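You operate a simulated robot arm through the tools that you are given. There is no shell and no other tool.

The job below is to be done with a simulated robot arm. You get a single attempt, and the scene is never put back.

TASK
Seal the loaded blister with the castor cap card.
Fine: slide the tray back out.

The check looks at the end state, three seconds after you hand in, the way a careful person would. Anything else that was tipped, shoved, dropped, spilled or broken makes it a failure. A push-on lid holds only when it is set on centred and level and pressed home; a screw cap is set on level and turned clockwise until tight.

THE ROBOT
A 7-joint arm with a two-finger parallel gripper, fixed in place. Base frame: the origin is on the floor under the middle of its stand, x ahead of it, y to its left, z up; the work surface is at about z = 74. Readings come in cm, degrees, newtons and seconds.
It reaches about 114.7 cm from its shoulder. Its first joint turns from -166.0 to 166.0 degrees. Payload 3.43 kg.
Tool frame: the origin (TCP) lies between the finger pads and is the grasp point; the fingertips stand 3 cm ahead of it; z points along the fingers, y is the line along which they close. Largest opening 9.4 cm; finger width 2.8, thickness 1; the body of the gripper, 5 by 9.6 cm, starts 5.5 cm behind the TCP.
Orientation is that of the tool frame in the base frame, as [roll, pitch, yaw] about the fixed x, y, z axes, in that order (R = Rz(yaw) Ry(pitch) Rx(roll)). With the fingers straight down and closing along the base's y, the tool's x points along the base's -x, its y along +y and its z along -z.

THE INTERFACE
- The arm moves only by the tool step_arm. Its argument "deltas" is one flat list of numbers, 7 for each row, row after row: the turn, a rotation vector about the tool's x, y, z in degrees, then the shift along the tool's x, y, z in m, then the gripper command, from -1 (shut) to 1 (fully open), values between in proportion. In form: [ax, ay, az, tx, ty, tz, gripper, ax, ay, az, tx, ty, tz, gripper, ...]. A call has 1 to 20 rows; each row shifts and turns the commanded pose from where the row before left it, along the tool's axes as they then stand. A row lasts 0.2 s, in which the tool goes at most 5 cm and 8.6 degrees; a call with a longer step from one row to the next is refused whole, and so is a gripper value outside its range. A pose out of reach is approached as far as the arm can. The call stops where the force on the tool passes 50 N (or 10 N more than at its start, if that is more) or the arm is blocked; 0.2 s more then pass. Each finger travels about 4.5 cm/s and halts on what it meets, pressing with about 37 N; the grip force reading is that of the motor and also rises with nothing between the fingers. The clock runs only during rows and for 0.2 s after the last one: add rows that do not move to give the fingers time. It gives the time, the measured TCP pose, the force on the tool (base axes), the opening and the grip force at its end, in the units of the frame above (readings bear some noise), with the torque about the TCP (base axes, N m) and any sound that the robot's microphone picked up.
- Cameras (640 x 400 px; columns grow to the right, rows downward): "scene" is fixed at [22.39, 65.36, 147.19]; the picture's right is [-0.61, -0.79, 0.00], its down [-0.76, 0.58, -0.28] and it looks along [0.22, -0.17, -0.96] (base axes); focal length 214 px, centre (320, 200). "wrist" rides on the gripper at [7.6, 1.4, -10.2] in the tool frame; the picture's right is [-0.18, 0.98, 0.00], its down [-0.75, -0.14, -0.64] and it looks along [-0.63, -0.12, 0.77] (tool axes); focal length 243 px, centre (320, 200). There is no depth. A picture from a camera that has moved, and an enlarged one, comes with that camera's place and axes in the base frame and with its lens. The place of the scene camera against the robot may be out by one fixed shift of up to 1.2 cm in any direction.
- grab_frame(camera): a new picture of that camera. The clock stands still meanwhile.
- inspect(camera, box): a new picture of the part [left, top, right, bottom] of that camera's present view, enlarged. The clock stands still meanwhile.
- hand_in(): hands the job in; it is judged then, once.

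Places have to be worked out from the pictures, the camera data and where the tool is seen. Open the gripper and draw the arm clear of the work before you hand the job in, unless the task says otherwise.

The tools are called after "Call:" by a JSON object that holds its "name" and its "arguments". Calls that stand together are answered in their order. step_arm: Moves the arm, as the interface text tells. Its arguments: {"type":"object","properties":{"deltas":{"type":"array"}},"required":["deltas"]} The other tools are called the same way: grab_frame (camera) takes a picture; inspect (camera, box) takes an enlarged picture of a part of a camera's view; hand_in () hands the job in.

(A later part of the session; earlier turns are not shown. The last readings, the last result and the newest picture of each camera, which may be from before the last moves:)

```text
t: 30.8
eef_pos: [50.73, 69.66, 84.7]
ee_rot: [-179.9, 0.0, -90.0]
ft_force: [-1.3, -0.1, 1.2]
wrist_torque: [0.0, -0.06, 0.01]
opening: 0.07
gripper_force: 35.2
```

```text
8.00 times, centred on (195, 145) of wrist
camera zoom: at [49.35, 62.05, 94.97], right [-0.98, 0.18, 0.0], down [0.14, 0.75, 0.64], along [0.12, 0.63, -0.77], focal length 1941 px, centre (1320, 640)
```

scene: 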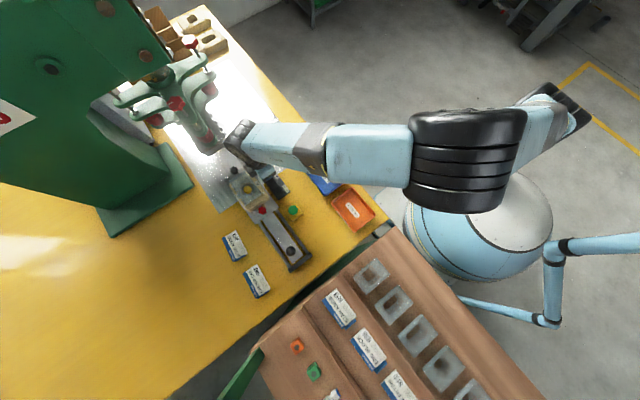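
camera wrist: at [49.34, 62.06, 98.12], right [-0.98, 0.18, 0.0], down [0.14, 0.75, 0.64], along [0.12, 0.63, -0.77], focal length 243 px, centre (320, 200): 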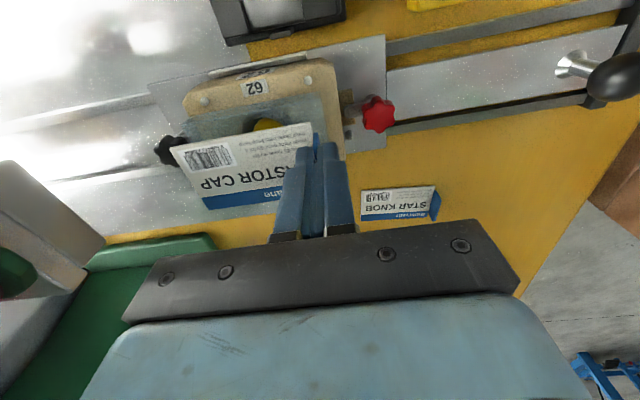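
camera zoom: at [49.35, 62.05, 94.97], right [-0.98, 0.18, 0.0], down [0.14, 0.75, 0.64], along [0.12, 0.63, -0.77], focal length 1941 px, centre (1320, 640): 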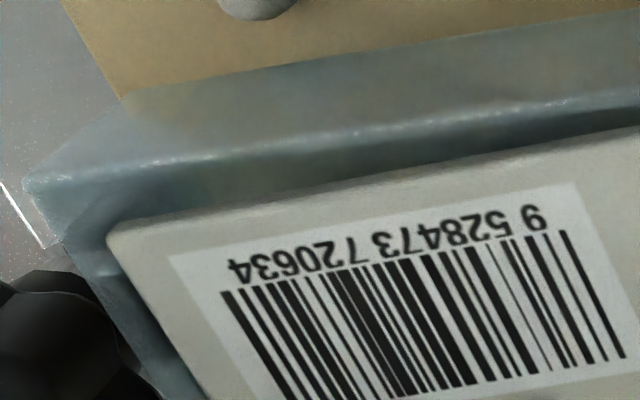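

The wall lines no longer look parallel to the card edges, as if the blister had tilted slightly. Before going further I'll check whether anything is touching.

Call:
{"name": "inspect", "arguments": {"camera": "wrist", "box": [270, 95, 340, 150]}}

Call:
{"name": "inspect", "arguments": {"camera": "scene", "box": [215, 155, 285, 225]}}

Call:
{"name": "inspect", "arguments": {"camera": "wrist", "box": [150, 60, 390, 220]}}

```text
7.27 times, centred on (305, 122) of wrist
camera zoom: at [49.35, 62.05, 94.97], right [-0.98, 0.18, 0.0], down [0.14, 0.75, 0.64], along [0.12, 0.63, -0.77], focal length 1764 px, centre (429, 764)
```

zoom: 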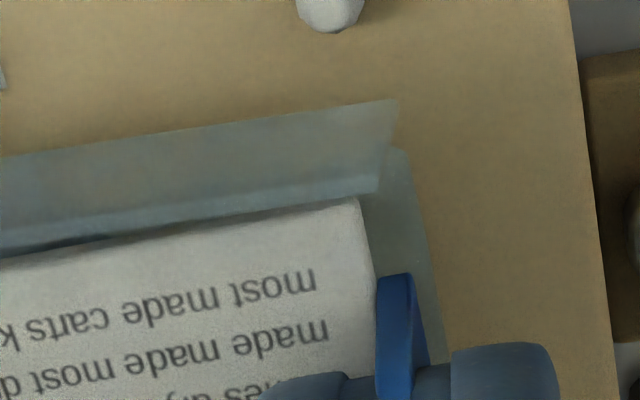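

```text
5.71 times, centred on (250, 190) of scene
camera zoom: at [22.39, 65.36, 147.19], right [-0.61, -0.79, 0.0], down [-0.76, 0.58, -0.28], along [0.22, -0.17, -0.96], focal length 1226 px, centre (720, 257)
```

zoom: 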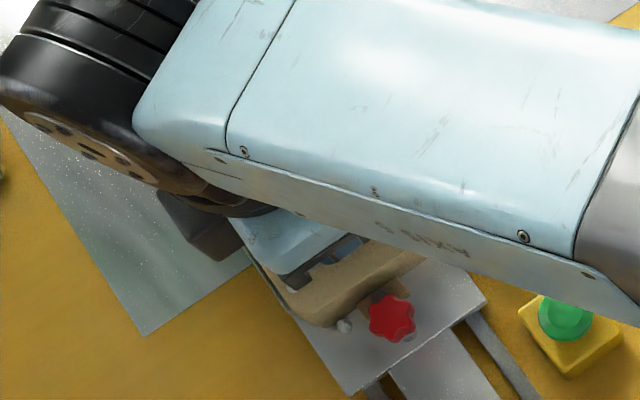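

```text
2.50 times, centred on (270, 140) of wrist
camera zoom: at [49.35, 62.05, 94.97], right [-0.98, 0.18, 0.0], down [0.14, 0.75, 0.64], along [0.12, 0.63, -0.77], focal length 606 px, centre (445, 350)
```

zoom: 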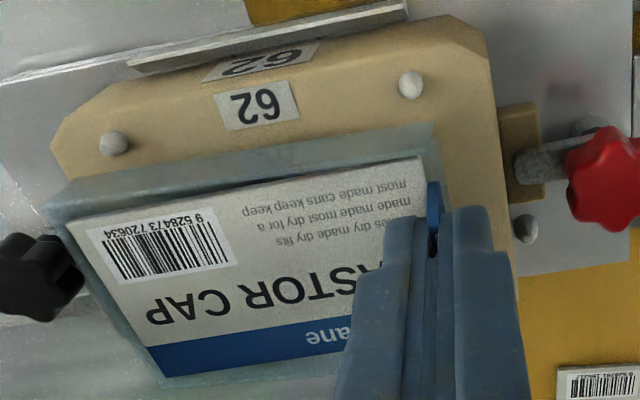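

The card's -y edge seems to sit right over the -y wall and may be nudging the blister. I'll lift the card by 2 cm and look again.

Call:
{"name": "step_arm", "arguments": {"deltas": [0, 0, 0, 0, 0, -0.01, -1, 0, 0, 0, 0, 0, -0.01, -1, 0, 0, 0, 0, 0, 0, -1, 0, 0, 0, 0, 0, 0, -1]}}

Call:
{"name": "inspect", "arguments": {"camera": "wrist", "box": [150, 60, 390, 220]}}

Call:
{"name": "inspect", "arguments": {"camera": "wrist", "box": [280, 80, 350, 135]}}

Call:
{"name": "inspect", "arguments": {"camera": "wrist", "box": [170, 100, 240, 155]}}

Call:
{"name": "inspect", "arguments": {"camera": "wrist", "box": [170, 150, 300, 230]}}

```text
t: 31.8
eef_pos: [50.7, 69.75, 86.58]
ee_rot: [-179.9, 0.0, -89.8]
ft_force: [0.6, -0.2, 0.2]
wrist_torque: [0.0, 0.0, 0.01]
opening: 0.05
gripper_force: 34.7
```

```text
2.50 times, centred on (270, 140) of wrist
camera zoom: at [49.37, 62.09, 96.82], right [-0.98, 0.18, 0.0], down [0.14, 0.75, 0.64], along [0.12, 0.63, -0.77], focal length 606 px, centre (445, 350)
```

zoom: 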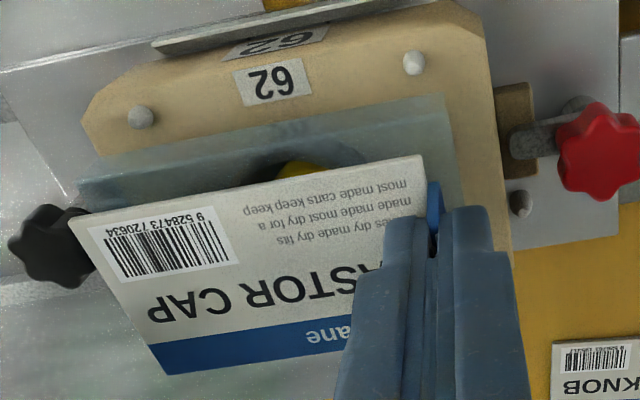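

```text
7.27 times, centred on (315, 108) of wrist
camera zoom: at [49.37, 62.09, 96.82], right [-0.98, 0.18, 0.0], down [0.14, 0.75, 0.64], along [0.12, 0.63, -0.77], focal length 1764 px, centre (356, 873)
```

zoom: 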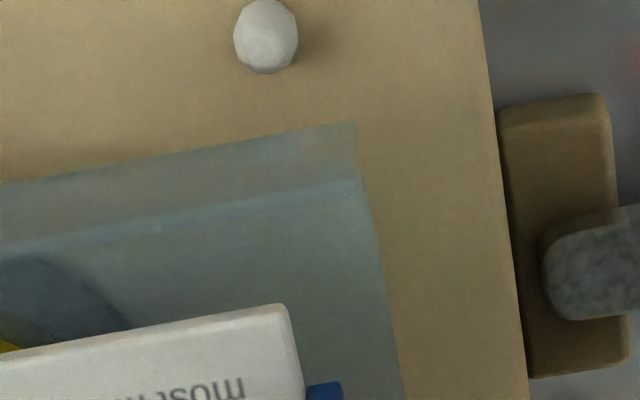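

```text
7.27 times, centred on (205, 128) of wrist
camera zoom: at [49.37, 62.09, 96.82], right [-0.98, 0.18, 0.0], down [0.14, 0.75, 0.64], along [0.12, 0.63, -0.77], focal length 1764 px, centre (1156, 727)
```

zoom: 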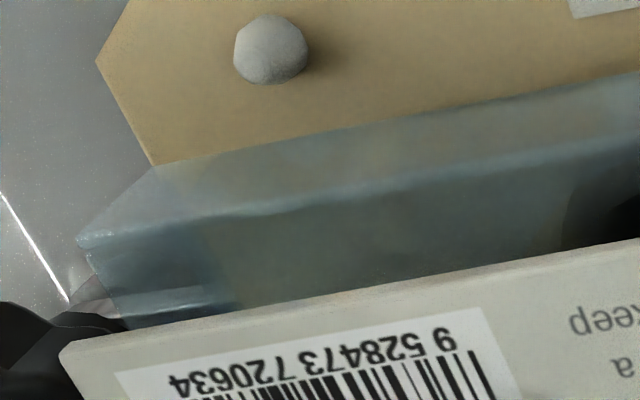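

```text
4.92 times, centred on (235, 190) of wrist
camera zoom: at [49.37, 62.09, 96.82], right [-0.98, 0.18, 0.0], down [0.14, 0.75, 0.64], along [0.12, 0.63, -0.77], focal length 1194 px, centre (738, 249)
```

zoom: 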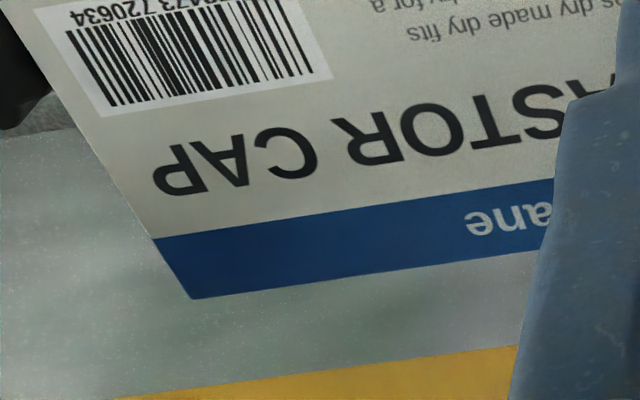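

After lifting, the blister sprang back flat to its original place, so the card's low-y side had been touching a wall. I'll move a little to +y and up for a cleaner measurement of both side walls in one picture.

Call:
{"name": "step_arm", "arguments": {"deltas": [0, 0, 0, -0.01, -0.004, -0.03, -1, 0, 0, 0, -0.012, -0.004, -0.03, -1, 0, 0, 0, -0.013, -0.004, -0.03, -1, 0, 0, 0, 0, 0, 0, -1, 0, 0, 0, 0, 0, 0, -1]}}

Call:
{"name": "inspect", "arguments": {"camera": "wrist", "box": [180, 0, 370, 120]}}

Call:
{"name": "inspect", "arguments": {"camera": "wrist", "box": [190, 10, 270, 60]}}

Call:
{"name": "inspect", "arguments": {"camera": "wrist", "box": [270, 0, 350, 50]}}

Call:
{"name": "inspect", "arguments": {"camera": "wrist", "box": [270, 60, 350, 110]}}

Call:
{"name": "inspect", "arguments": {"camera": "wrist", "box": [200, 70, 280, 120]}}

```text
t: 33.0
eef_pos: [51.87, 73.26, 95.79]
ee_rot: [-179.9, -0.1, -89.9]
ft_force: [-0.1, -0.6, 0.0]
wrist_torque: [0.02, 0.01, 0.01]
opening: 0.06
gripper_force: 35.6
```

```text
3.33 times, centred on (275, 60) of wrist
camera zoom: at [50.51, 65.58, 105.98], right [-0.98, 0.18, 0.0], down [0.14, 0.75, 0.64], along [0.12, 0.63, -0.77], focal length 809 px, centre (470, 667)
```

zoom: 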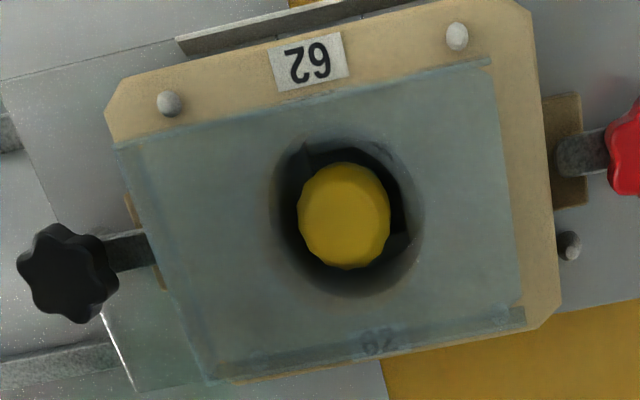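

```text
8.00 times, centred on (230, 35) of wrist
camera zoom: at [50.51, 65.58, 105.98], right [-0.98, 0.18, 0.0], down [0.14, 0.75, 0.64], along [0.12, 0.63, -0.77], focal length 1941 px, centre (1040, 1520)
```

zoom: 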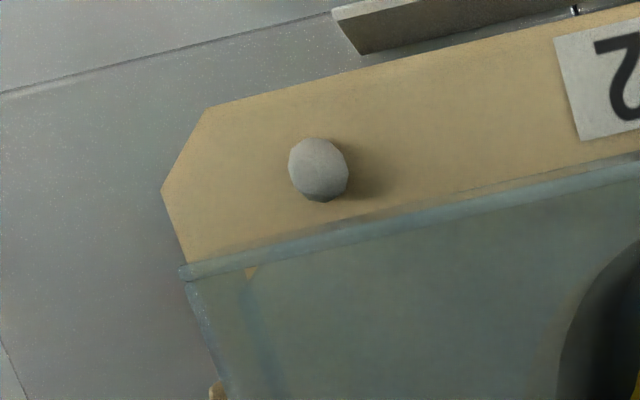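

```text
8.00 times, centred on (310, 25) of wrist
camera zoom: at [50.51, 65.58, 105.98], right [-0.98, 0.18, 0.0], down [0.14, 0.75, 0.64], along [0.12, 0.63, -0.77], focal length 1941 px, centre (400, 1600)
```

zoom: 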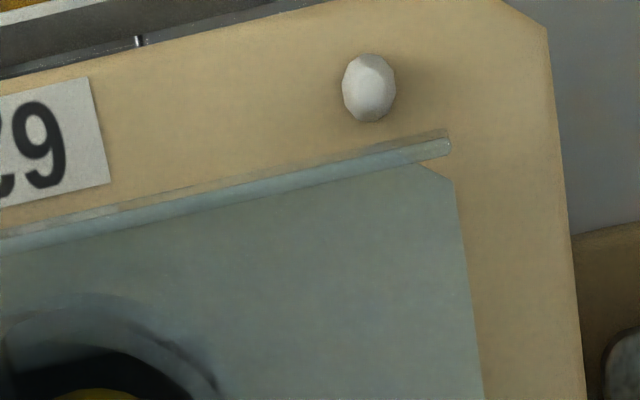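

```text
8.00 times, centred on (310, 85) of wrist
camera zoom: at [50.51, 65.58, 105.98], right [-0.98, 0.18, 0.0], down [0.14, 0.75, 0.64], along [0.12, 0.63, -0.77], focal length 1941 px, centre (400, 1120)
```

zoom: 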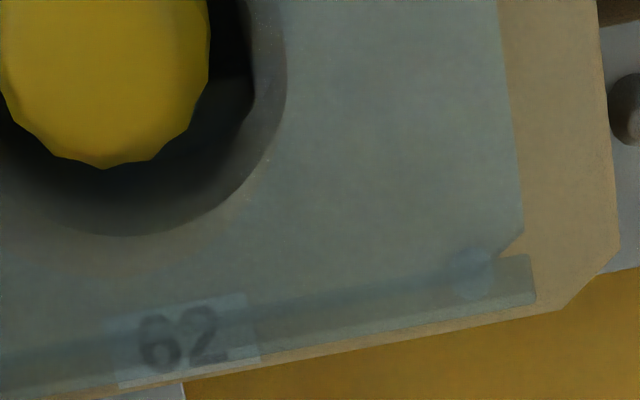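

```text
8.00 times, centred on (240, 95) of wrist
camera zoom: at [50.51, 65.58, 105.98], right [-0.98, 0.18, 0.0], down [0.14, 0.75, 0.64], along [0.12, 0.63, -0.77], focal length 1941 px, centre (960, 1040)
```

zoom: 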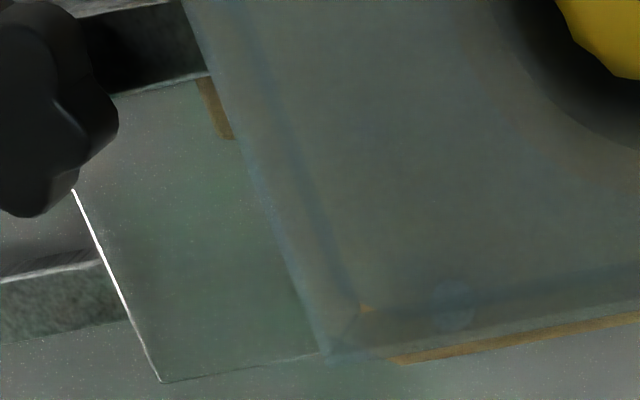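

This explains it: comparing pictures before and after the rocker press, the blister itself rose about 1.9 cm. The rocker drives a lifter under the nest, not the press head, so it must go back to DOWN, its original state. I'll first lay the card back at its old spot on the table.

Call:
{"name": "step_arm", "arguments": {"deltas": [0, 0, 0, -0.016, 0.0377, 0, -1, 0, 0, 0, -0.016, 0.0377, 0, -1, 0, 0, 0, -0.016, 0.0377, 0, -1, 0, 0, 0, -0.016, 0.0377, 0, -1, 0, 0, 0, -0.016, 0.0377, 0, -1, 0, 0, 0, -0.016, 0.0377, 0, -1, 0, 0, 0, -0.016, 0.0377, 0, -1, 0, 0, 0, 0, 0, 0.04, -1, 0, 0, 0, 0, 0, 0.04, -1, 0, 0, 0, 0, 0, 0.04, -1, 0, 0, 0, 0, 0, 0.03, -1, 0, 0, 0, 0, 0, 0.015, -1, 0, 0, 0, 0, 0, 0, -1]}}

Call:
{"name": "grab_frame", "arguments": {"camera": "wrist"}}

```text
t: 35.8
eef_pos: [25.36, 84.51, 78.99]
ee_rot: [-179.9, 0.1, -89.9]
ft_force: [0.1, -0.3, 0.3]
wrist_torque: [0.02, 0.01, 0.03]
opening: 0.07
gripper_force: 36.0
```

```text
taken
camera wrist: at [24.03, 76.77, 89.38], right [-0.98, 0.18, 0.0], down [0.14, 0.75, 0.64], along [0.12, 0.63, -0.77], focal length 243 px, centre (320, 200)
```

wrist: 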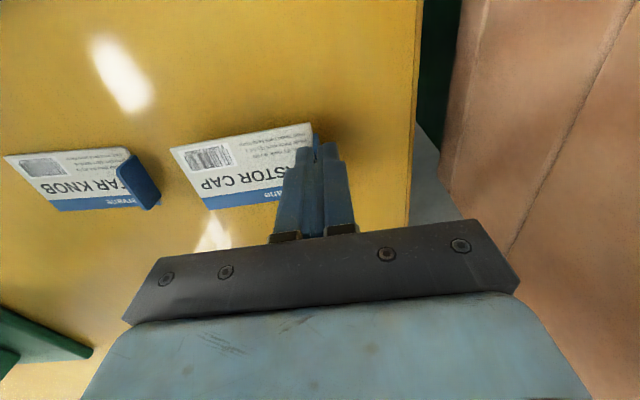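

The camera data put the card about 1.5 cm above the table. I'll lower it slowly until it touches, then release.

Call:
{"name": "step_arm", "arguments": {"deltas": [0, 0, 0, 0, 0, 0.007, -1, 0, 0, 0, 0, 0, 0.005, -1, 0, 0, 0, 0, 0, 0.0015, -1, 0, 0, 0, 0, 0, 0.001, -1, 0, 0, 0, 0, 0, 0, -1]}}

```text
t: 37.0
eef_pos: [25.48, 84.44, 77.54]
ee_rot: [-179.9, 0.1, -89.9]
ft_force: [0.5, -0.1, 3.6]
wrist_torque: [0.03, -0.02, -0.01]
opening: 0.08
gripper_force: 35.7
```

The force of 3.6 N upward shows the card is on the table. I'll open the fingers a little to release the flap, then rise straight up.

Call:
{"name": "step_arm", "arguments": {"deltas": [0, 0, 0, 0, 0, 0, -0.7, 0, 0, 0, 0, 0, 0, -0.4, 0, 0, 0, 0, 0, 0, -0.2, 0, 0, 0, 0, 0, 0, -0.2, 0, 0, 0, 0, 0, -0.02, -0.2, 0, 0, 0, 0, 0, -0.04, -0.2, 0, 0, 0, 0, 0, -0.04, -0.2, 0, 0, 0, 0, 0, 0, -0.2]}}

Call:
{"name": "grab_frame", "arguments": {"camera": "wrist"}}

Call:
{"name": "inspect", "arguments": {"camera": "wrist", "box": [200, 40, 440, 200]}}

Call:
{"name": "inspect", "arguments": {"camera": "scene", "box": [200, 130, 320, 230]}}

```text
t: 38.8
eef_pos: [25.37, 84.55, 87.82]
ee_rot: [-179.9, 0.0, -89.9]
ft_force: [-0.5, 0.2, 0.2]
wrist_torque: [0.01, -0.02, 0.02]
opening: 3.76
gripper_force: 0.1
```

```text
taken
camera wrist: at [24.07, 76.85, 98.09], right [-0.98, 0.18, 0.0], down [0.14, 0.75, 0.64], along [0.12, 0.63, -0.77], focal length 243 px, centre (320, 200)
```

wrist: 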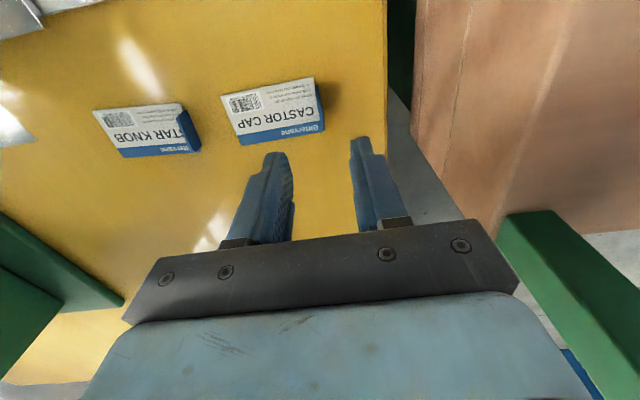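

```text
2.50 times, centred on (320, 120) of wrist
camera zoom: at [24.07, 76.85, 98.09], right [-0.98, 0.18, 0.0], down [0.14, 0.75, 0.64], along [0.12, 0.63, -0.77], focal length 606 px, centre (320, 400)
```

zoom: 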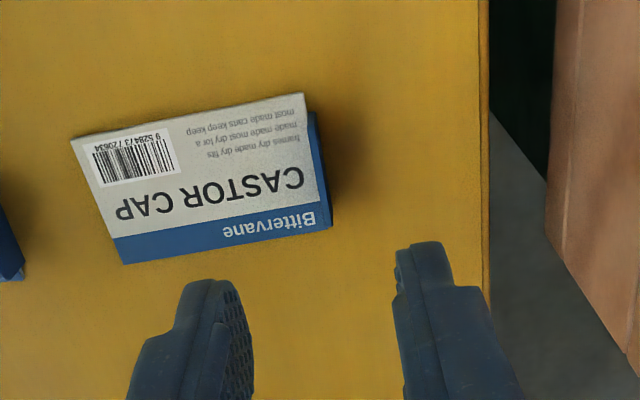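

```text
4.00 times, centred on (260, 180) of scene
camera zoom: at [22.39, 65.36, 147.19], right [-0.61, -0.79, 0.0], down [-0.76, 0.58, -0.28], along [0.22, -0.17, -0.96], focal length 858 px, centre (560, 280)
```

zoom: 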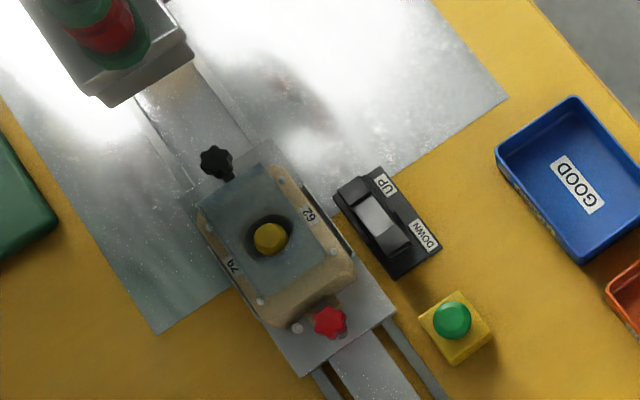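

The card lies flat and square on the table. Now I'll close the fingers, move over the rocker's raised DOWN pad near (49.2, 61.9), and come down to just above it.

Call:
{"name": "step_arm", "arguments": {"deltas": [0, 0, 0, 0.0323, -0.0339, 0, -1, 0, 0, 0, 0.0323, -0.0339, 0, -1, 0, 0, 0, 0.0323, -0.0339, 0, -1, 0, 0, 0, 0.0323, -0.0339, 0, -1, 0, 0, 0, 0.0323, -0.0339, 0, -1, 0, 0, 0, 0.0323, -0.0339, 0, -1, 0, 0, 0, 0.0323, -0.0339, 0, -1, 0, 0, 0, 0, 0, 0.03, -1, 0, 0, 0, 0, 0, 0.03, -1, 0, 0, 0, 0, 0, 0, -1]}}

Call:
{"name": "grab_frame", "arguments": {"camera": "wrist"}}

```text
t: 41.0
eef_pos: [49.17, 61.89, 81.74]
ee_rot: [-179.9, 0.0, -90.0]
ft_force: [-0.2, -0.1, 0.2]
wrist_torque: [0.0, -0.01, -0.01]
opening: 0.0
gripper_force: 33.2
```

```text
taken
camera wrist: at [47.92, 54.29, 92.07], right [-0.98, 0.18, 0.0], down [0.14, 0.75, 0.64], along [0.12, 0.63, -0.77], focal length 243 px, centre (320, 200)
```

wrist: 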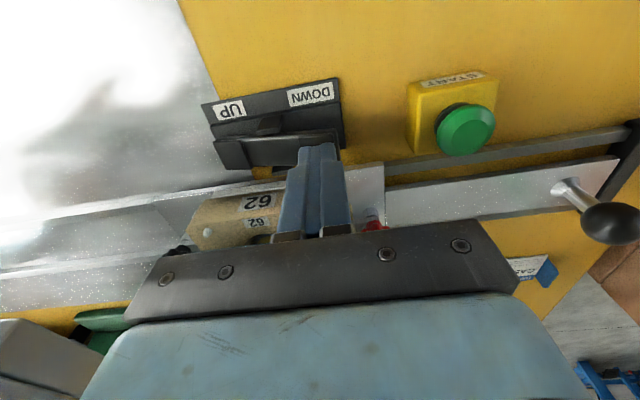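

The fingertips are right above the DOWN pad. I'll press down slowly.

Call:
{"name": "step_arm", "arguments": {"deltas": [0, 0, 0, 0, 0, 0.005, -1, 0, 0, 0, 0, 0, 0.004, -1, 0, 0, 0, 0, 0, 0.004, -1, 0, 0, 0, 0, 0, 0.004, -1, 0, 0, 0, 0, 0, 0.003, -1, 0, 0, 0, 0, 0, 0.003, -1, 0, 0, 0, 0, 0, 0, -1]}}

Call:
{"name": "grab_frame", "arguments": {"camera": "wrist"}}

```text
t: 42.6
eef_pos: [49.23, 61.85, 79.58]
ee_rot: [-179.7, 0.2, -89.9]
ft_force: [-5.4, -9.3, 32.7]
wrist_torque: [-0.37, -0.13, -0.1]
opening: 0.0
gripper_force: 33.2
```

```text
taken
camera wrist: at [47.89, 54.14, 89.88], right [-0.98, 0.18, 0.0], down [0.14, 0.75, 0.64], along [0.12, 0.63, -0.76], focal length 243 px, centre (320, 200)
```

wrist: 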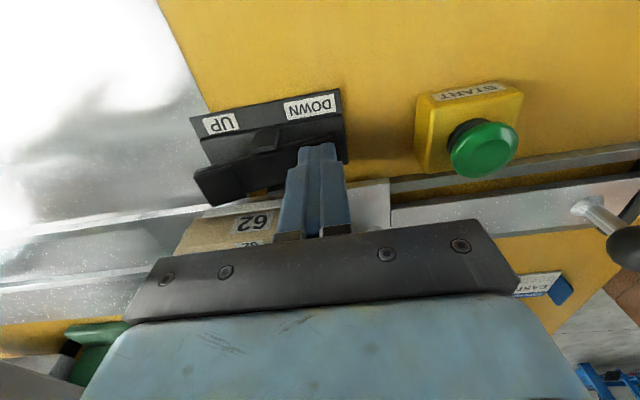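

The rocker flipped to DOWN. I'll lift off and look straight down at the blister from the same spot as before.

Call:
{"name": "step_arm", "arguments": {"deltas": [0, 0, 0, 0, 0, -0.02, -1, 0, 0, 0, 0, 0, -0.045, -1, 0, 0, 0, 0, 0, -0.045, -1, 0, 0, 0, 0, 0, -0.045, -1, 0, 0, 0, -0.038, -0.009, 0, -1, 0, 0, 0, -0.038, -0.009, 0, -1, 0, 0, 0, -0.038, -0.008, 0, -1, 0, 0, 0, 0, 0, 0, -1]}}

Call:
{"name": "inspect", "arguments": {"camera": "wrist", "box": [180, 0, 370, 120]}}

Call:
{"name": "inspect", "arguments": {"camera": "wrist", "box": [190, 10, 270, 60]}}

Call:
{"name": "inspect", "arguments": {"camera": "wrist", "box": [270, 0, 350, 50]}}

Call:
{"name": "inspect", "arguments": {"camera": "wrist", "box": [270, 60, 350, 110]}}

Call:
{"name": "inspect", "arguments": {"camera": "wrist", "box": [200, 70, 280, 120]}}

```text
t: 44.4
eef_pos: [51.76, 73.19, 94.97]
ee_rot: [-179.9, 0.0, -89.9]
ft_force: [-0.6, -0.3, -0.8]
wrist_torque: [0.02, -0.04, 0.01]
opening: 0.0
gripper_force: 33.3
```

```text
3.33 times, centred on (275, 60) of wrist
camera zoom: at [50.42, 65.58, 105.27], right [-0.98, 0.18, 0.0], down [0.14, 0.75, 0.64], along [0.12, 0.63, -0.77], focal length 809 px, centre (470, 667)
```

zoom: 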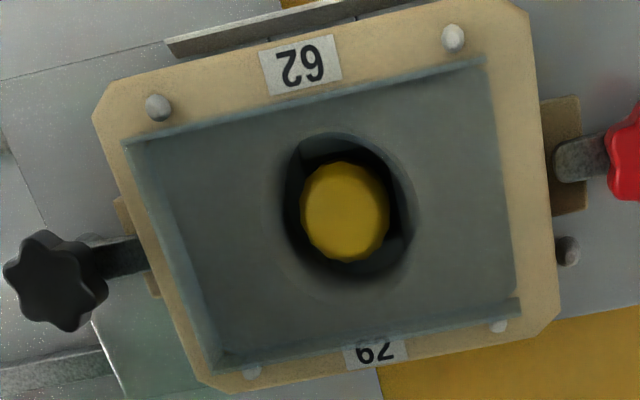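

```text
8.00 times, centred on (230, 35) of wrist
camera zoom: at [50.42, 65.58, 105.27], right [-0.98, 0.18, 0.0], down [0.14, 0.75, 0.64], along [0.12, 0.63, -0.77], focal length 1941 px, centre (1040, 1520)
```

zoom: 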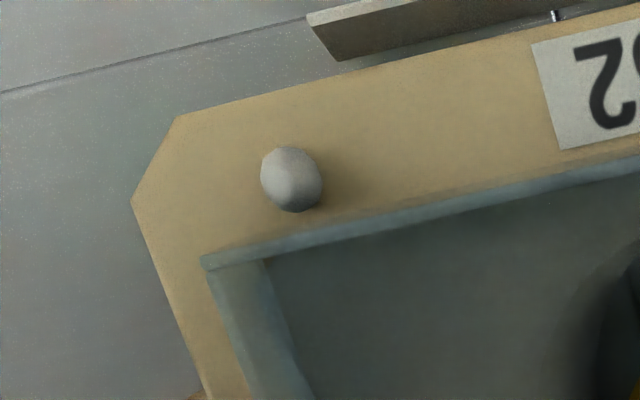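

```text
8.00 times, centred on (310, 25) of wrist
camera zoom: at [50.42, 65.58, 105.27], right [-0.98, 0.18, 0.0], down [0.14, 0.75, 0.64], along [0.12, 0.63, -0.77], focal length 1941 px, centre (400, 1600)
```

zoom: 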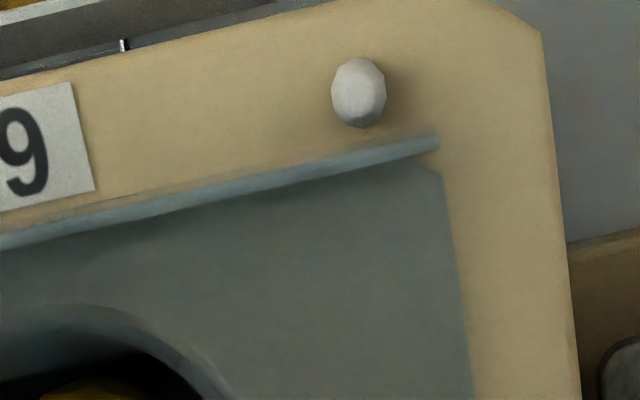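

```text
8.00 times, centred on (310, 85) of wrist
camera zoom: at [50.42, 65.58, 105.27], right [-0.98, 0.18, 0.0], down [0.14, 0.75, 0.64], along [0.12, 0.63, -0.77], focal length 1941 px, centre (400, 1120)
```

zoom: 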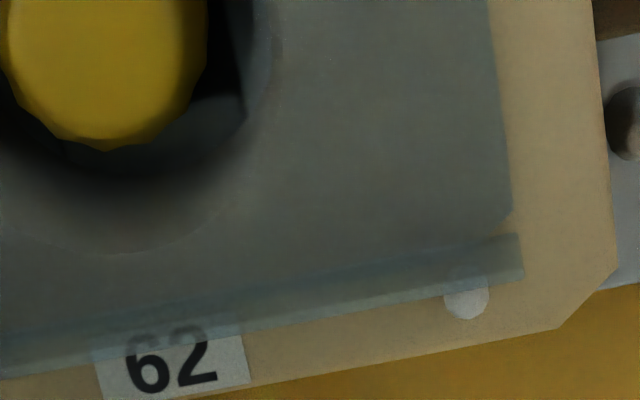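

```text
8.00 times, centred on (240, 95) of wrist
camera zoom: at [50.42, 65.58, 105.27], right [-0.98, 0.18, 0.0], down [0.14, 0.75, 0.64], along [0.12, 0.63, -0.77], focal length 1941 px, centre (960, 1040)
```

zoom: 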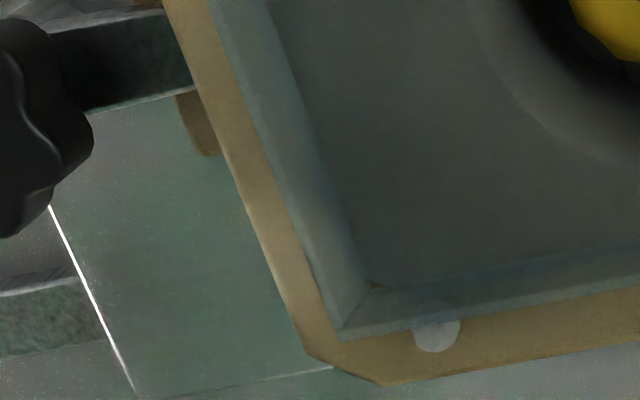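

With the rocker back at DOWN, the blister is seated in the nest again. It is now clearly measured at x 50.26–59.8, y 66.87–72.98, centre (54.97, 69.93), with floor z≈79.05 and wall tops at 80.6. I'll fetch the card again with the same grip as before.

Call:
{"name": "step_arm", "arguments": {"deltas": [0, 0, 0, -0.0163, 0.0376, 0, -1, 0, 0, 0, -0.0163, 0.0376, 0, -1, 0, 0, 0, -0.0163, 0.0376, 0, -0.1, 0, 0, 0, -0.0163, 0.0376, 0, -0.1, 0, 0, 0, -0.0163, 0.0376, 0, -0.1, 0, 0, 0, -0.0163, 0.0376, 0, -0.1, 0, 0, 0, -0.0163, 0.0376, 0, -0.1, 0, 0, 0, 0, 0, 0.04, -0.1, 0, 0, 0, 0, 0, 0.04, -0.1, 0, 0, 0, 0, 0, 0.04, -0.1, 0, 0, 0, 0, 0, 0.03, -0.1, 0, 0, 0, 0, 0, 0, -0.1]}}

Call:
{"name": "inspect", "arguments": {"camera": "wrist", "box": [200, 80, 440, 240]}}

```text
t: 47.0
eef_pos: [25.35, 84.65, 79.82]
ee_rot: [-179.9, 0.0, -89.9]
ft_force: [-0.2, 0.4, 0.2]
wrist_torque: [0.0, -0.01, 0.01]
opening: 4.23
gripper_force: 0.0
```

```text
2.50 times, centred on (320, 160) of wrist
camera zoom: at [23.89, 77.02, 90.18], right [-0.98, 0.18, 0.0], down [0.14, 0.75, 0.64], along [0.12, 0.63, -0.77], focal length 606 px, centre (320, 300)
```

zoom: 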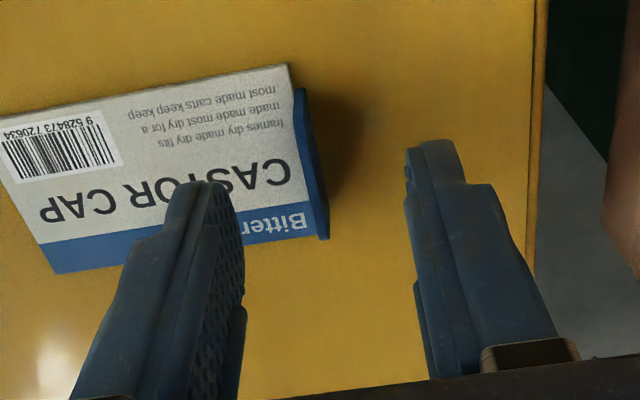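

The flap stands between the fingers. I'll shift +0.2 cm in x, go down to the earlier grasp height and close.

Call:
{"name": "step_arm", "arguments": {"deltas": [0, 0, 0, 0, -0.0018, 0.012, -0.1, 0, 0, 0, 0, 0, 0.007, -0.1, 0, 0, 0, 0, 0, 0.0035, -0.1, 0, 0, 0, 0, 0, 0, -0.1, 0, 0, 0, 0, 0, 0, -0.5, 0, 0, 0, 0, 0, 0, -1, 0, 0, 0, 0, 0, 0, -1, 0, 0, 0, 0, 0, 0, -1, 0, 0, 0, 0, 0, 0, -1]}}

Call:
{"name": "inspect", "arguments": {"camera": "wrist", "box": [160, 110, 330, 220]}}

```text
t: 49.0
eef_pos: [25.59, 84.64, 77.55]
ee_rot: [-179.9, 0.1, -89.9]
ft_force: [-0.3, 0.1, 0.1]
wrist_torque: [0.03, 0.04, -0.04]
opening: 0.09
gripper_force: 35.8
```

```text
3.64 times, centred on (245, 165) of wrist
camera zoom: at [24.25, 77.02, 87.87], right [-0.98, 0.18, 0.0], down [0.14, 0.75, 0.64], along [0.12, 0.63, -0.77], focal length 882 px, centre (593, 327)
```

zoom: 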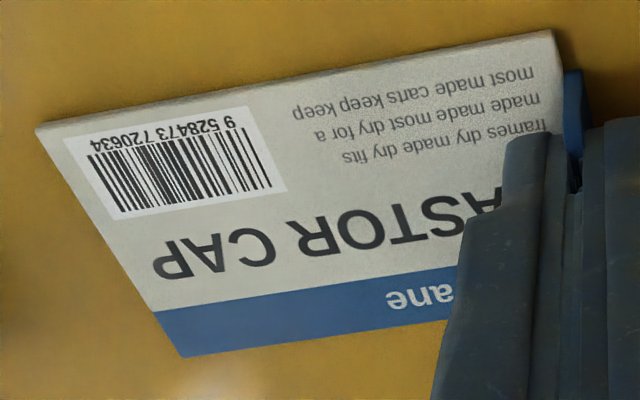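

Gripped: the card's centre is at about (+4.6, +0.1) from the TCP and square. I'll lift it and carry it over the nest to TCP (50.32, 69.83).

Call:
{"name": "step_arm", "arguments": {"deltas": [0, 0, 0, 0, 0, -0.01, -1, 0, 0, 0, 0, 0, -0.03, -1, 0, 0, 0, 0, 0, -0.04, -1, 0, 0, 0, 0, 0, -0.04, -1, 0, 0, 0, 0.0185, -0.0308, 0, -1, 0, 0, 0, 0.0185, -0.0308, 0, -1, 0, 0, 0, 0.0185, -0.0308, 0, -1, 0, 0, 0, 0.0185, -0.0308, 0, -1, 0, 0, 0, 0.0185, -0.0308, 0, -1, 0, 0, 0, 0.0185, -0.0308, 0, -1, 0, 0, 0, 0.0185, -0.0308, 0, -1, 0, 0, 0, 0.0185, -0.0308, 0, -1, 0, 0, 0, 0, 0, 0.03, -1, 0, 0, 0, 0, 0, 0.01, -1, 0, 0, 0, 0, 0, 0, -1]}}

Call:
{"name": "inspect", "arguments": {"camera": "wrist", "box": [150, 60, 390, 220]}}

Call:
{"name": "inspect", "arguments": {"camera": "wrist", "box": [160, 100, 260, 160]}}

Call:
{"name": "inspect", "arguments": {"camera": "wrist", "box": [270, 70, 370, 130]}}

```text
t: 52.2
eef_pos: [50.28, 69.92, 85.64]
ee_rot: [-179.8, 0.0, -89.9]
ft_force: [0.2, 0.8, -0.2]
wrist_torque: [-0.02, -0.01, 0.01]
opening: 0.04
gripper_force: 36.0
```

```text
2.50 times, centred on (270, 140) of wrist
camera zoom: at [48.92, 62.2, 95.86], right [-0.98, 0.18, 0.0], down [0.14, 0.75, 0.64], along [0.12, 0.63, -0.77], focal length 606 px, centre (445, 350)
```

zoom: 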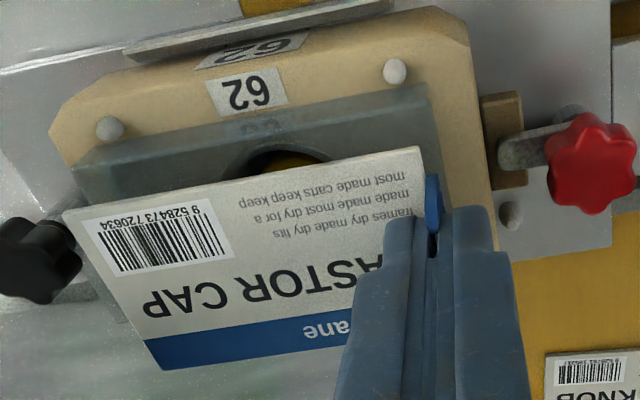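

```text
6.40 times, centred on (210, 130) of wrist
camera zoom: at [48.92, 62.2, 95.86], right [-0.98, 0.18, 0.0], down [0.14, 0.75, 0.64], along [0.12, 0.63, -0.77], focal length 1553 px, centre (1024, 648)
```

zoom: 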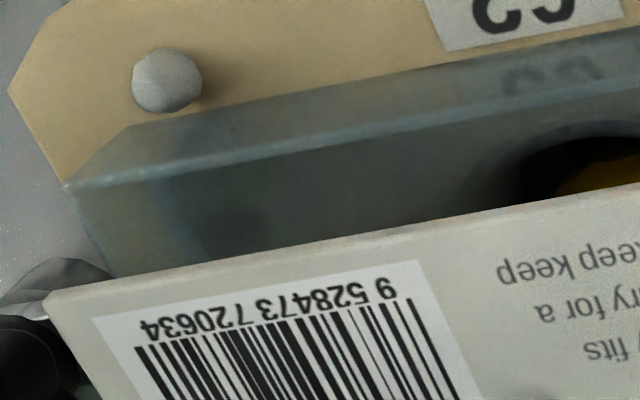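

```text
6.40 times, centred on (320, 100) of wrist
camera zoom: at [48.92, 62.2, 95.86], right [-0.98, 0.18, 0.0], down [0.14, 0.75, 0.64], along [0.12, 0.63, -0.77], focal length 1553 px, centre (320, 840)
```

zoom: 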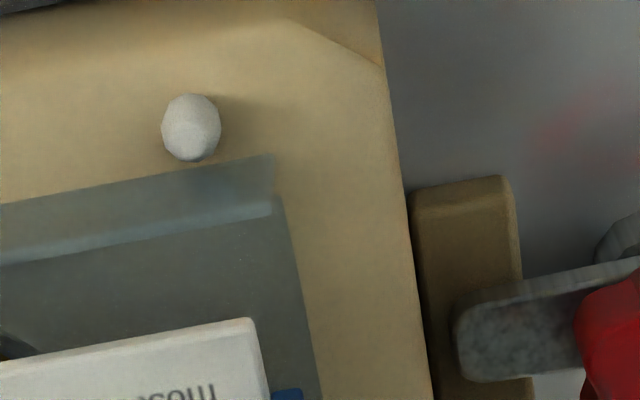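

The numbers agree: the card's edges fall about 0.3 cm inside all three walls. I'll lower it to just above the walls and check that the blister does not move.

Call:
{"name": "step_arm", "arguments": {"deltas": [0, 0, 0, -0.0005, 0, 0.006, -1, 0, 0, 0, 0, 0, 0.006, -1, 0, 0, 0, 0, 0, 0, -1]}}

Call:
{"name": "inspect", "arguments": {"camera": "wrist", "box": [150, 80, 370, 230]}}

Call:
{"name": "inspect", "arguments": {"camera": "wrist", "box": [165, 120, 225, 170]}}

Call:
{"name": "inspect", "arguments": {"camera": "wrist", "box": [195, 175, 255, 225]}}

```text
t: 53.0
eef_pos: [50.4, 69.98, 84.33]
ee_rot: [-179.9, 0.1, -90.0]
ft_force: [0.0, 0.2, 0.3]
wrist_torque: [0.0, 0.02, 0.01]
opening: 0.06
gripper_force: 34.9
```

```text
2.67 times, centred on (260, 155) of wrist
camera zoom: at [48.96, 62.27, 94.6], right [-0.98, 0.18, 0.0], down [0.14, 0.75, 0.64], along [0.12, 0.63, -0.77], focal length 647 px, centre (480, 320)
```

zoom: 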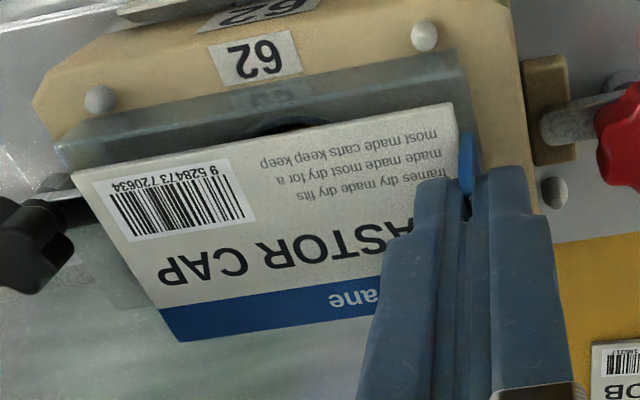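

```text
8.00 times, centred on (195, 145) of wrist
camera zoom: at [48.96, 62.27, 94.6], right [-0.98, 0.18, 0.0], down [0.14, 0.75, 0.64], along [0.12, 0.63, -0.77], focal length 1941 px, centre (1320, 640)
```

zoom: 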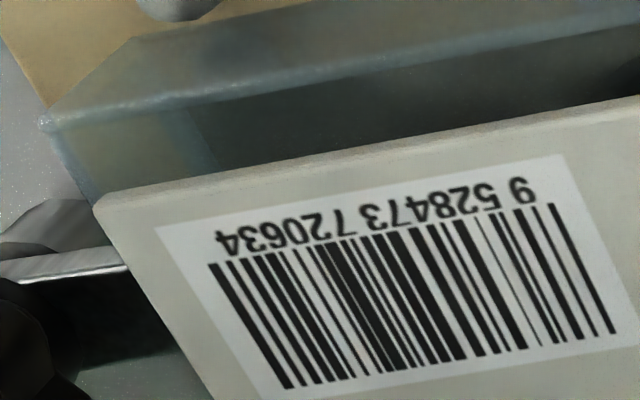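

```text
8.00 times, centred on (225, 200) of wrist
camera zoom: at [48.96, 62.27, 94.6], right [-0.98, 0.18, 0.0], down [0.14, 0.75, 0.64], along [0.12, 0.63, -0.77], focal length 1941 px, centre (1080, 200)
```

zoom: 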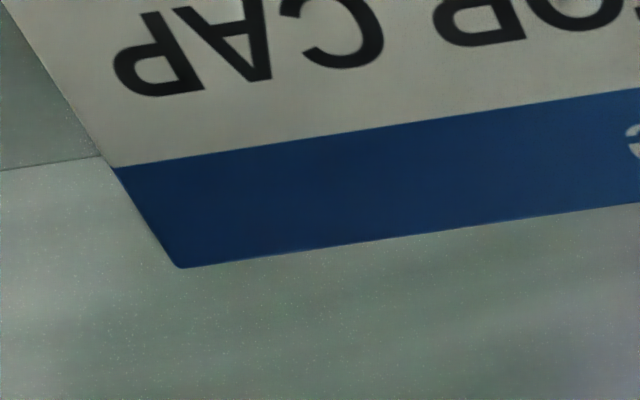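

The blister has not moved, and the margins are about 0.2–0.4 cm all round. I'll nudge the card by -0.08 cm in y and lower it onto the blister floor in slow steps.

Call:
{"name": "step_arm", "arguments": {"deltas": [0, 0, 0, 0.0008, 0.0005, 0.002, -1, 0, 0, 0, 0, 0, 0.005, -1, 0, 0, 0, 0, 0, 0.004, -1, 0, 0, 0, 0, 0, 0.003, -1, 0, 0, 0, 0, 0, 0.0015, -1, 0, 0, 0, 0, 0, 0, -1]}}

Call:
{"name": "inspect", "arguments": {"camera": "wrist", "box": [150, 80, 370, 230]}}

Call:
{"name": "inspect", "arguments": {"camera": "wrist", "box": [165, 120, 225, 170]}}

Call:
{"name": "inspect", "arguments": {"camera": "wrist", "box": [195, 175, 255, 225]}}

```text
t: 54.4
eef_pos: [50.3, 69.91, 82.74]
ee_rot: [-180.0, 0.0, -89.9]
ft_force: [0.2, 1.1, 0.9]
wrist_torque: [0.01, 0.0, -0.02]
opening: 0.04
gripper_force: 35.3
```

```text
2.67 times, centred on (260, 155) of wrist
camera zoom: at [48.91, 62.17, 93.15], right [-0.98, 0.18, 0.0], down [0.14, 0.75, 0.64], along [0.12, 0.63, -0.77], focal length 647 px, centre (480, 320)
```

zoom: 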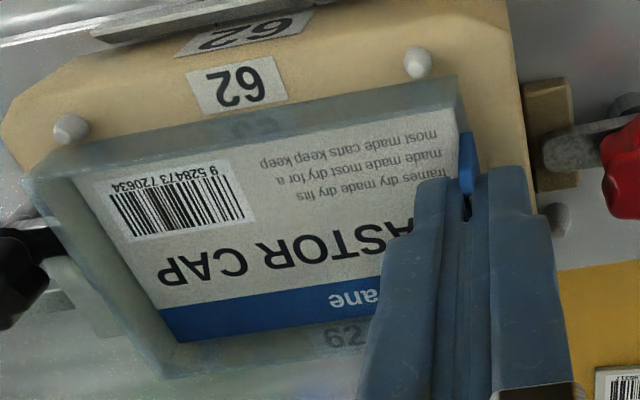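

```text
8.00 times, centred on (195, 145) of wrist
camera zoom: at [48.91, 62.17, 93.15], right [-0.98, 0.18, 0.0], down [0.14, 0.75, 0.64], along [0.12, 0.63, -0.77], focal length 1941 px, centre (1320, 640)
```

zoom: 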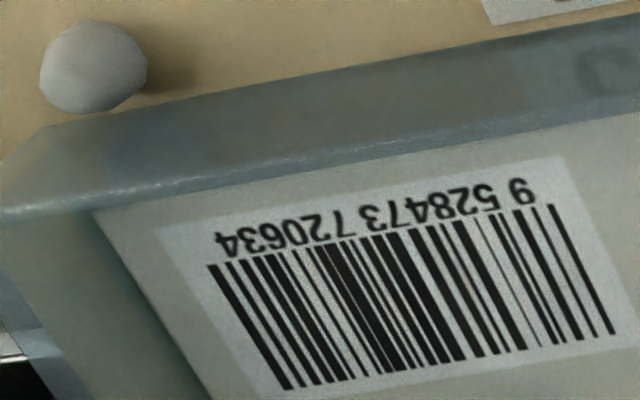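

```text
8.00 times, centred on (225, 200) of wrist
camera zoom: at [48.91, 62.17, 93.15], right [-0.98, 0.18, 0.0], down [0.14, 0.75, 0.64], along [0.12, 0.63, -0.77], focal length 1941 px, centre (1080, 200)
```

zoom: 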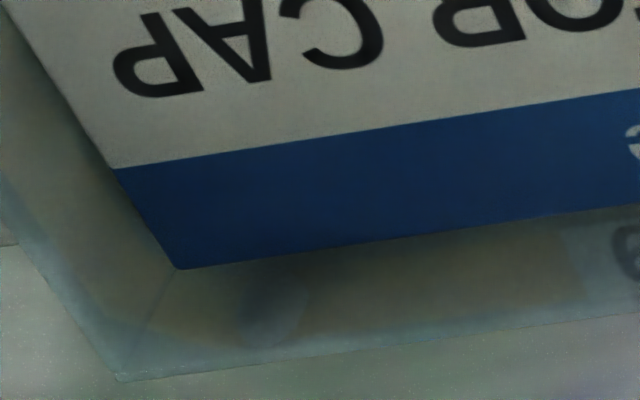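

The card is inside the walls and nothing is tilted. I'll do the last few millimetres until it rests on the blister floor.

Call:
{"name": "step_arm", "arguments": {"deltas": [0, 0, 0, 0, 0, 0.0015, -1, 0, 0, 0, 0, 0, 0.001, -1, 0, 0, 0, 0, 0, 0.001, -1, 0, 0, 0, 0, 0, 0, -1]}}

```text
t: 55.4
eef_pos: [50.36, 69.74, 82.68]
ee_rot: [-179.8, 0.2, -90.0]
ft_force: [-1.0, 2.0, 36.1]
wrist_torque: [0.05, -0.17, -0.03]
opening: 0.07
gripper_force: 35.9
```

A 36 N upward force means the card is firmly seated on the floor. I'll relieve the pressure by 0.15 cm, then open the fingers a little to release the flap.

Call:
{"name": "step_arm", "arguments": {"deltas": [0, 0, 0, 0, 0, -0.002, -1, 0, 0, 0, 0, 0, 0, -1]}}

Call:
{"name": "inspect", "arguments": {"camera": "wrist", "box": [150, 80, 370, 230]}}

```text
t: 56.0
eef_pos: [50.33, 69.79, 82.61]
ee_rot: [-180.0, 0.0, -89.8]
ft_force: [-1.2, 2.2, 22.0]
wrist_torque: [0.21, -0.09, 0.02]
opening: 0.03
gripper_force: 35.4
```

```text
2.67 times, centred on (260, 155) of wrist
camera zoom: at [48.9, 62.18, 92.98], right [-0.98, 0.18, 0.0], down [0.14, 0.75, 0.64], along [0.12, 0.63, -0.77], focal length 647 px, centre (480, 320)
```

zoom: 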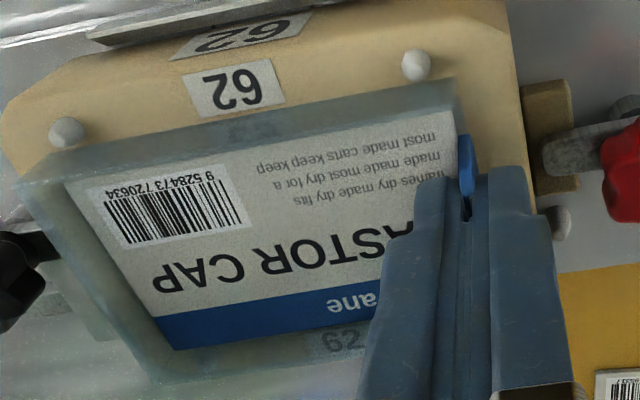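

Still 22 N, so I'll rise another 0.1 cm to unload before releasing.

Call:
{"name": "step_arm", "arguments": {"deltas": [0, 0, 0, 0, 0, -0.001, -1, 0, 0, 0, 0, 0, 0, -1]}}

```text
t: 56.6
eef_pos: [50.41, 69.85, 82.62]
ee_rot: [-179.9, 0.0, -89.9]
ft_force: [-1.0, 1.1, 10.0]
wrist_torque: [0.06, -0.05, 0.03]
opening: 0.07
gripper_force: 36.0
```

The load is down to 10 N. I'll open the fingers gently by a limited amount to release the flap.

Call:
{"name": "step_arm", "arguments": {"deltas": [0, 0, 0, 0, 0, -0.0005, -1, 0, 0, 0, 0, 0, 0, -0.8, 0, 0, 0, 0, 0, 0, -0.6, 0, 0, 0, 0, 0, 0, -0.6]}}

Call:
{"name": "inspect", "arguments": {"camera": "wrist", "box": [150, 80, 370, 230]}}

```text
t: 57.6
eef_pos: [50.34, 69.91, 82.71]
ee_rot: [-179.9, 0.0, -89.9]
ft_force: [0.5, -0.5, -0.2]
wrist_torque: [0.0, 0.01, 0.02]
opening: 1.88
gripper_force: 0.2
```

```text
2.67 times, centred on (260, 155) of wrist
camera zoom: at [48.96, 62.22, 93.07], right [-0.98, 0.18, 0.0], down [0.14, 0.75, 0.64], along [0.12, 0.63, -0.77], focal length 647 px, centre (480, 320)
```

zoom: 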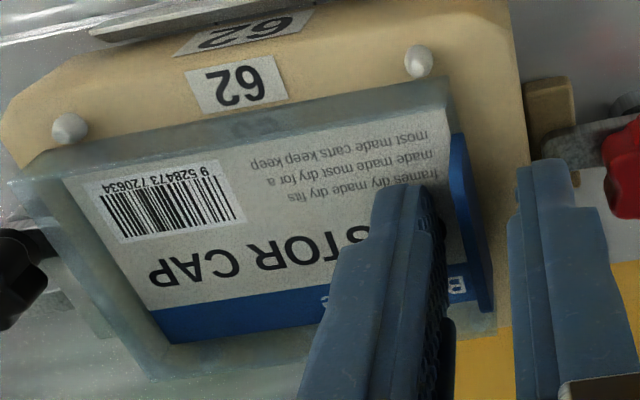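

Released: the card stays in the blister. I'll rise straight up and view it from above.

Call:
{"name": "step_arm", "arguments": {"deltas": [0, 0, 0, 0, 0, -0.01, -0.6, 0, 0, 0, 0, 0, -0.02, -0.6, 0, 0, 0, 0, 0, -0.045, -0.6, 0, 0, 0, -0.015, -0.007, -0.045, -0.6, 0, 0, 0, -0.018, -0.007, 0, -0.6, 0, 0, 0, 0, 0, 0, -0.6]}}

Call:
{"name": "inspect", "arguments": {"camera": "wrist", "box": [180, 0, 370, 120]}}

Call:
{"name": "inspect", "arguments": {"camera": "wrist", "box": [190, 10, 270, 60]}}

Call:
{"name": "inspect", "arguments": {"camera": "wrist", "box": [270, 0, 350, 50]}}

Call:
{"name": "inspect", "arguments": {"camera": "wrist", "box": [200, 70, 280, 120]}}

Call:
{"name": "inspect", "arguments": {"camera": "wrist", "box": [270, 60, 350, 110]}}

```text
t: 59.0
eef_pos: [51.72, 73.3, 94.9]
ee_rot: [-179.9, 0.1, -89.9]
ft_force: [-0.6, 0.0, -0.2]
wrist_torque: [0.02, -0.03, 0.0]
opening: 1.9
gripper_force: 0.0
```

```text
3.33 times, centred on (275, 60) of wrist
camera zoom: at [50.38, 65.52, 105.24], right [-0.98, 0.18, 0.0], down [0.14, 0.75, 0.64], along [0.12, 0.63, -0.77], focal length 809 px, centre (470, 667)
```

zoom: 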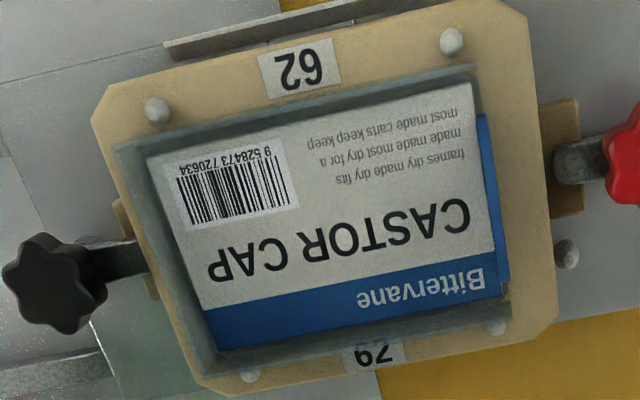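

```text
8.00 times, centred on (230, 35) of wrist
camera zoom: at [50.38, 65.52, 105.24], right [-0.98, 0.18, 0.0], down [0.14, 0.75, 0.64], along [0.12, 0.63, -0.77], focal length 1941 px, centre (1040, 1520)
```

zoom: 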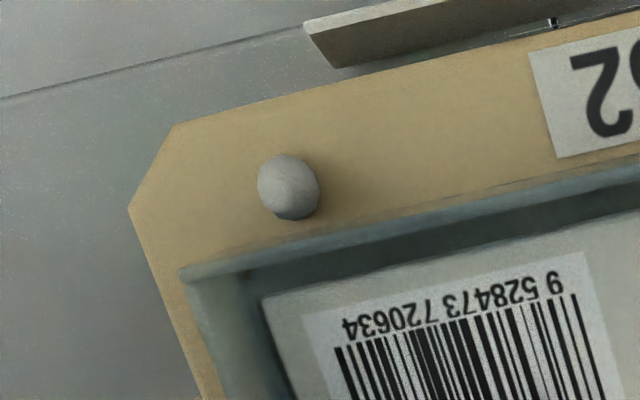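

```text
8.00 times, centred on (310, 25) of wrist
camera zoom: at [50.38, 65.52, 105.24], right [-0.98, 0.18, 0.0], down [0.14, 0.75, 0.64], along [0.12, 0.63, -0.77], focal length 1941 px, centre (400, 1600)
```

zoom: 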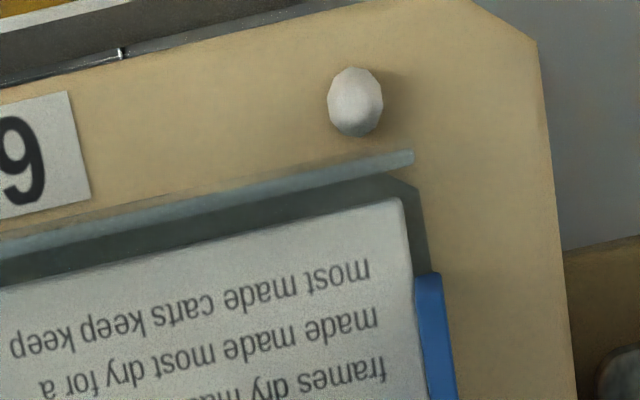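

```text
8.00 times, centred on (240, 95) of wrist
camera zoom: at [50.38, 65.52, 105.24], right [-0.98, 0.18, 0.0], down [0.14, 0.75, 0.64], along [0.12, 0.63, -0.77], focal length 1941 px, centre (960, 1040)
```

zoom: 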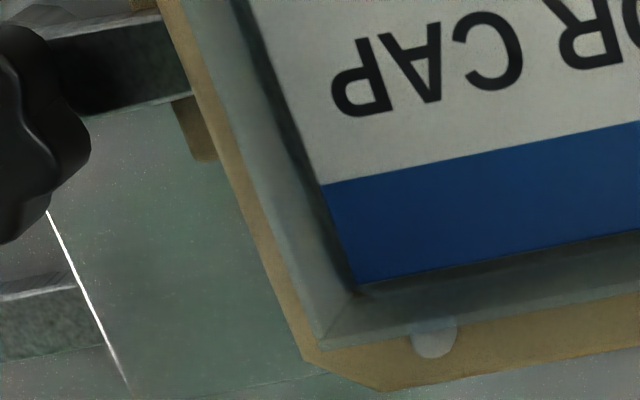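

```text
8.00 times, centred on (310, 85) of wrist
camera zoom: at [50.38, 65.52, 105.24], right [-0.98, 0.18, 0.0], down [0.14, 0.75, 0.64], along [0.12, 0.63, -0.77], focal length 1941 px, centre (400, 1120)
```

zoom: 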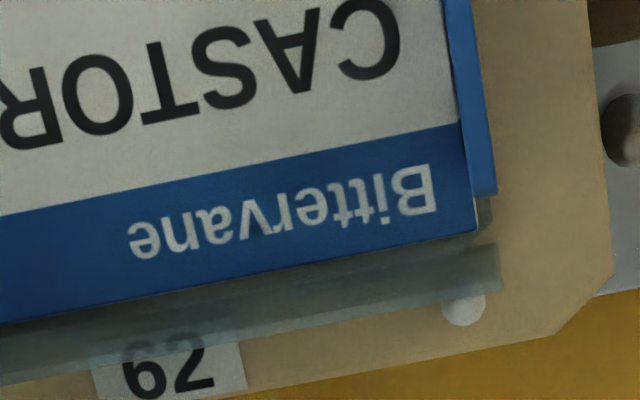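

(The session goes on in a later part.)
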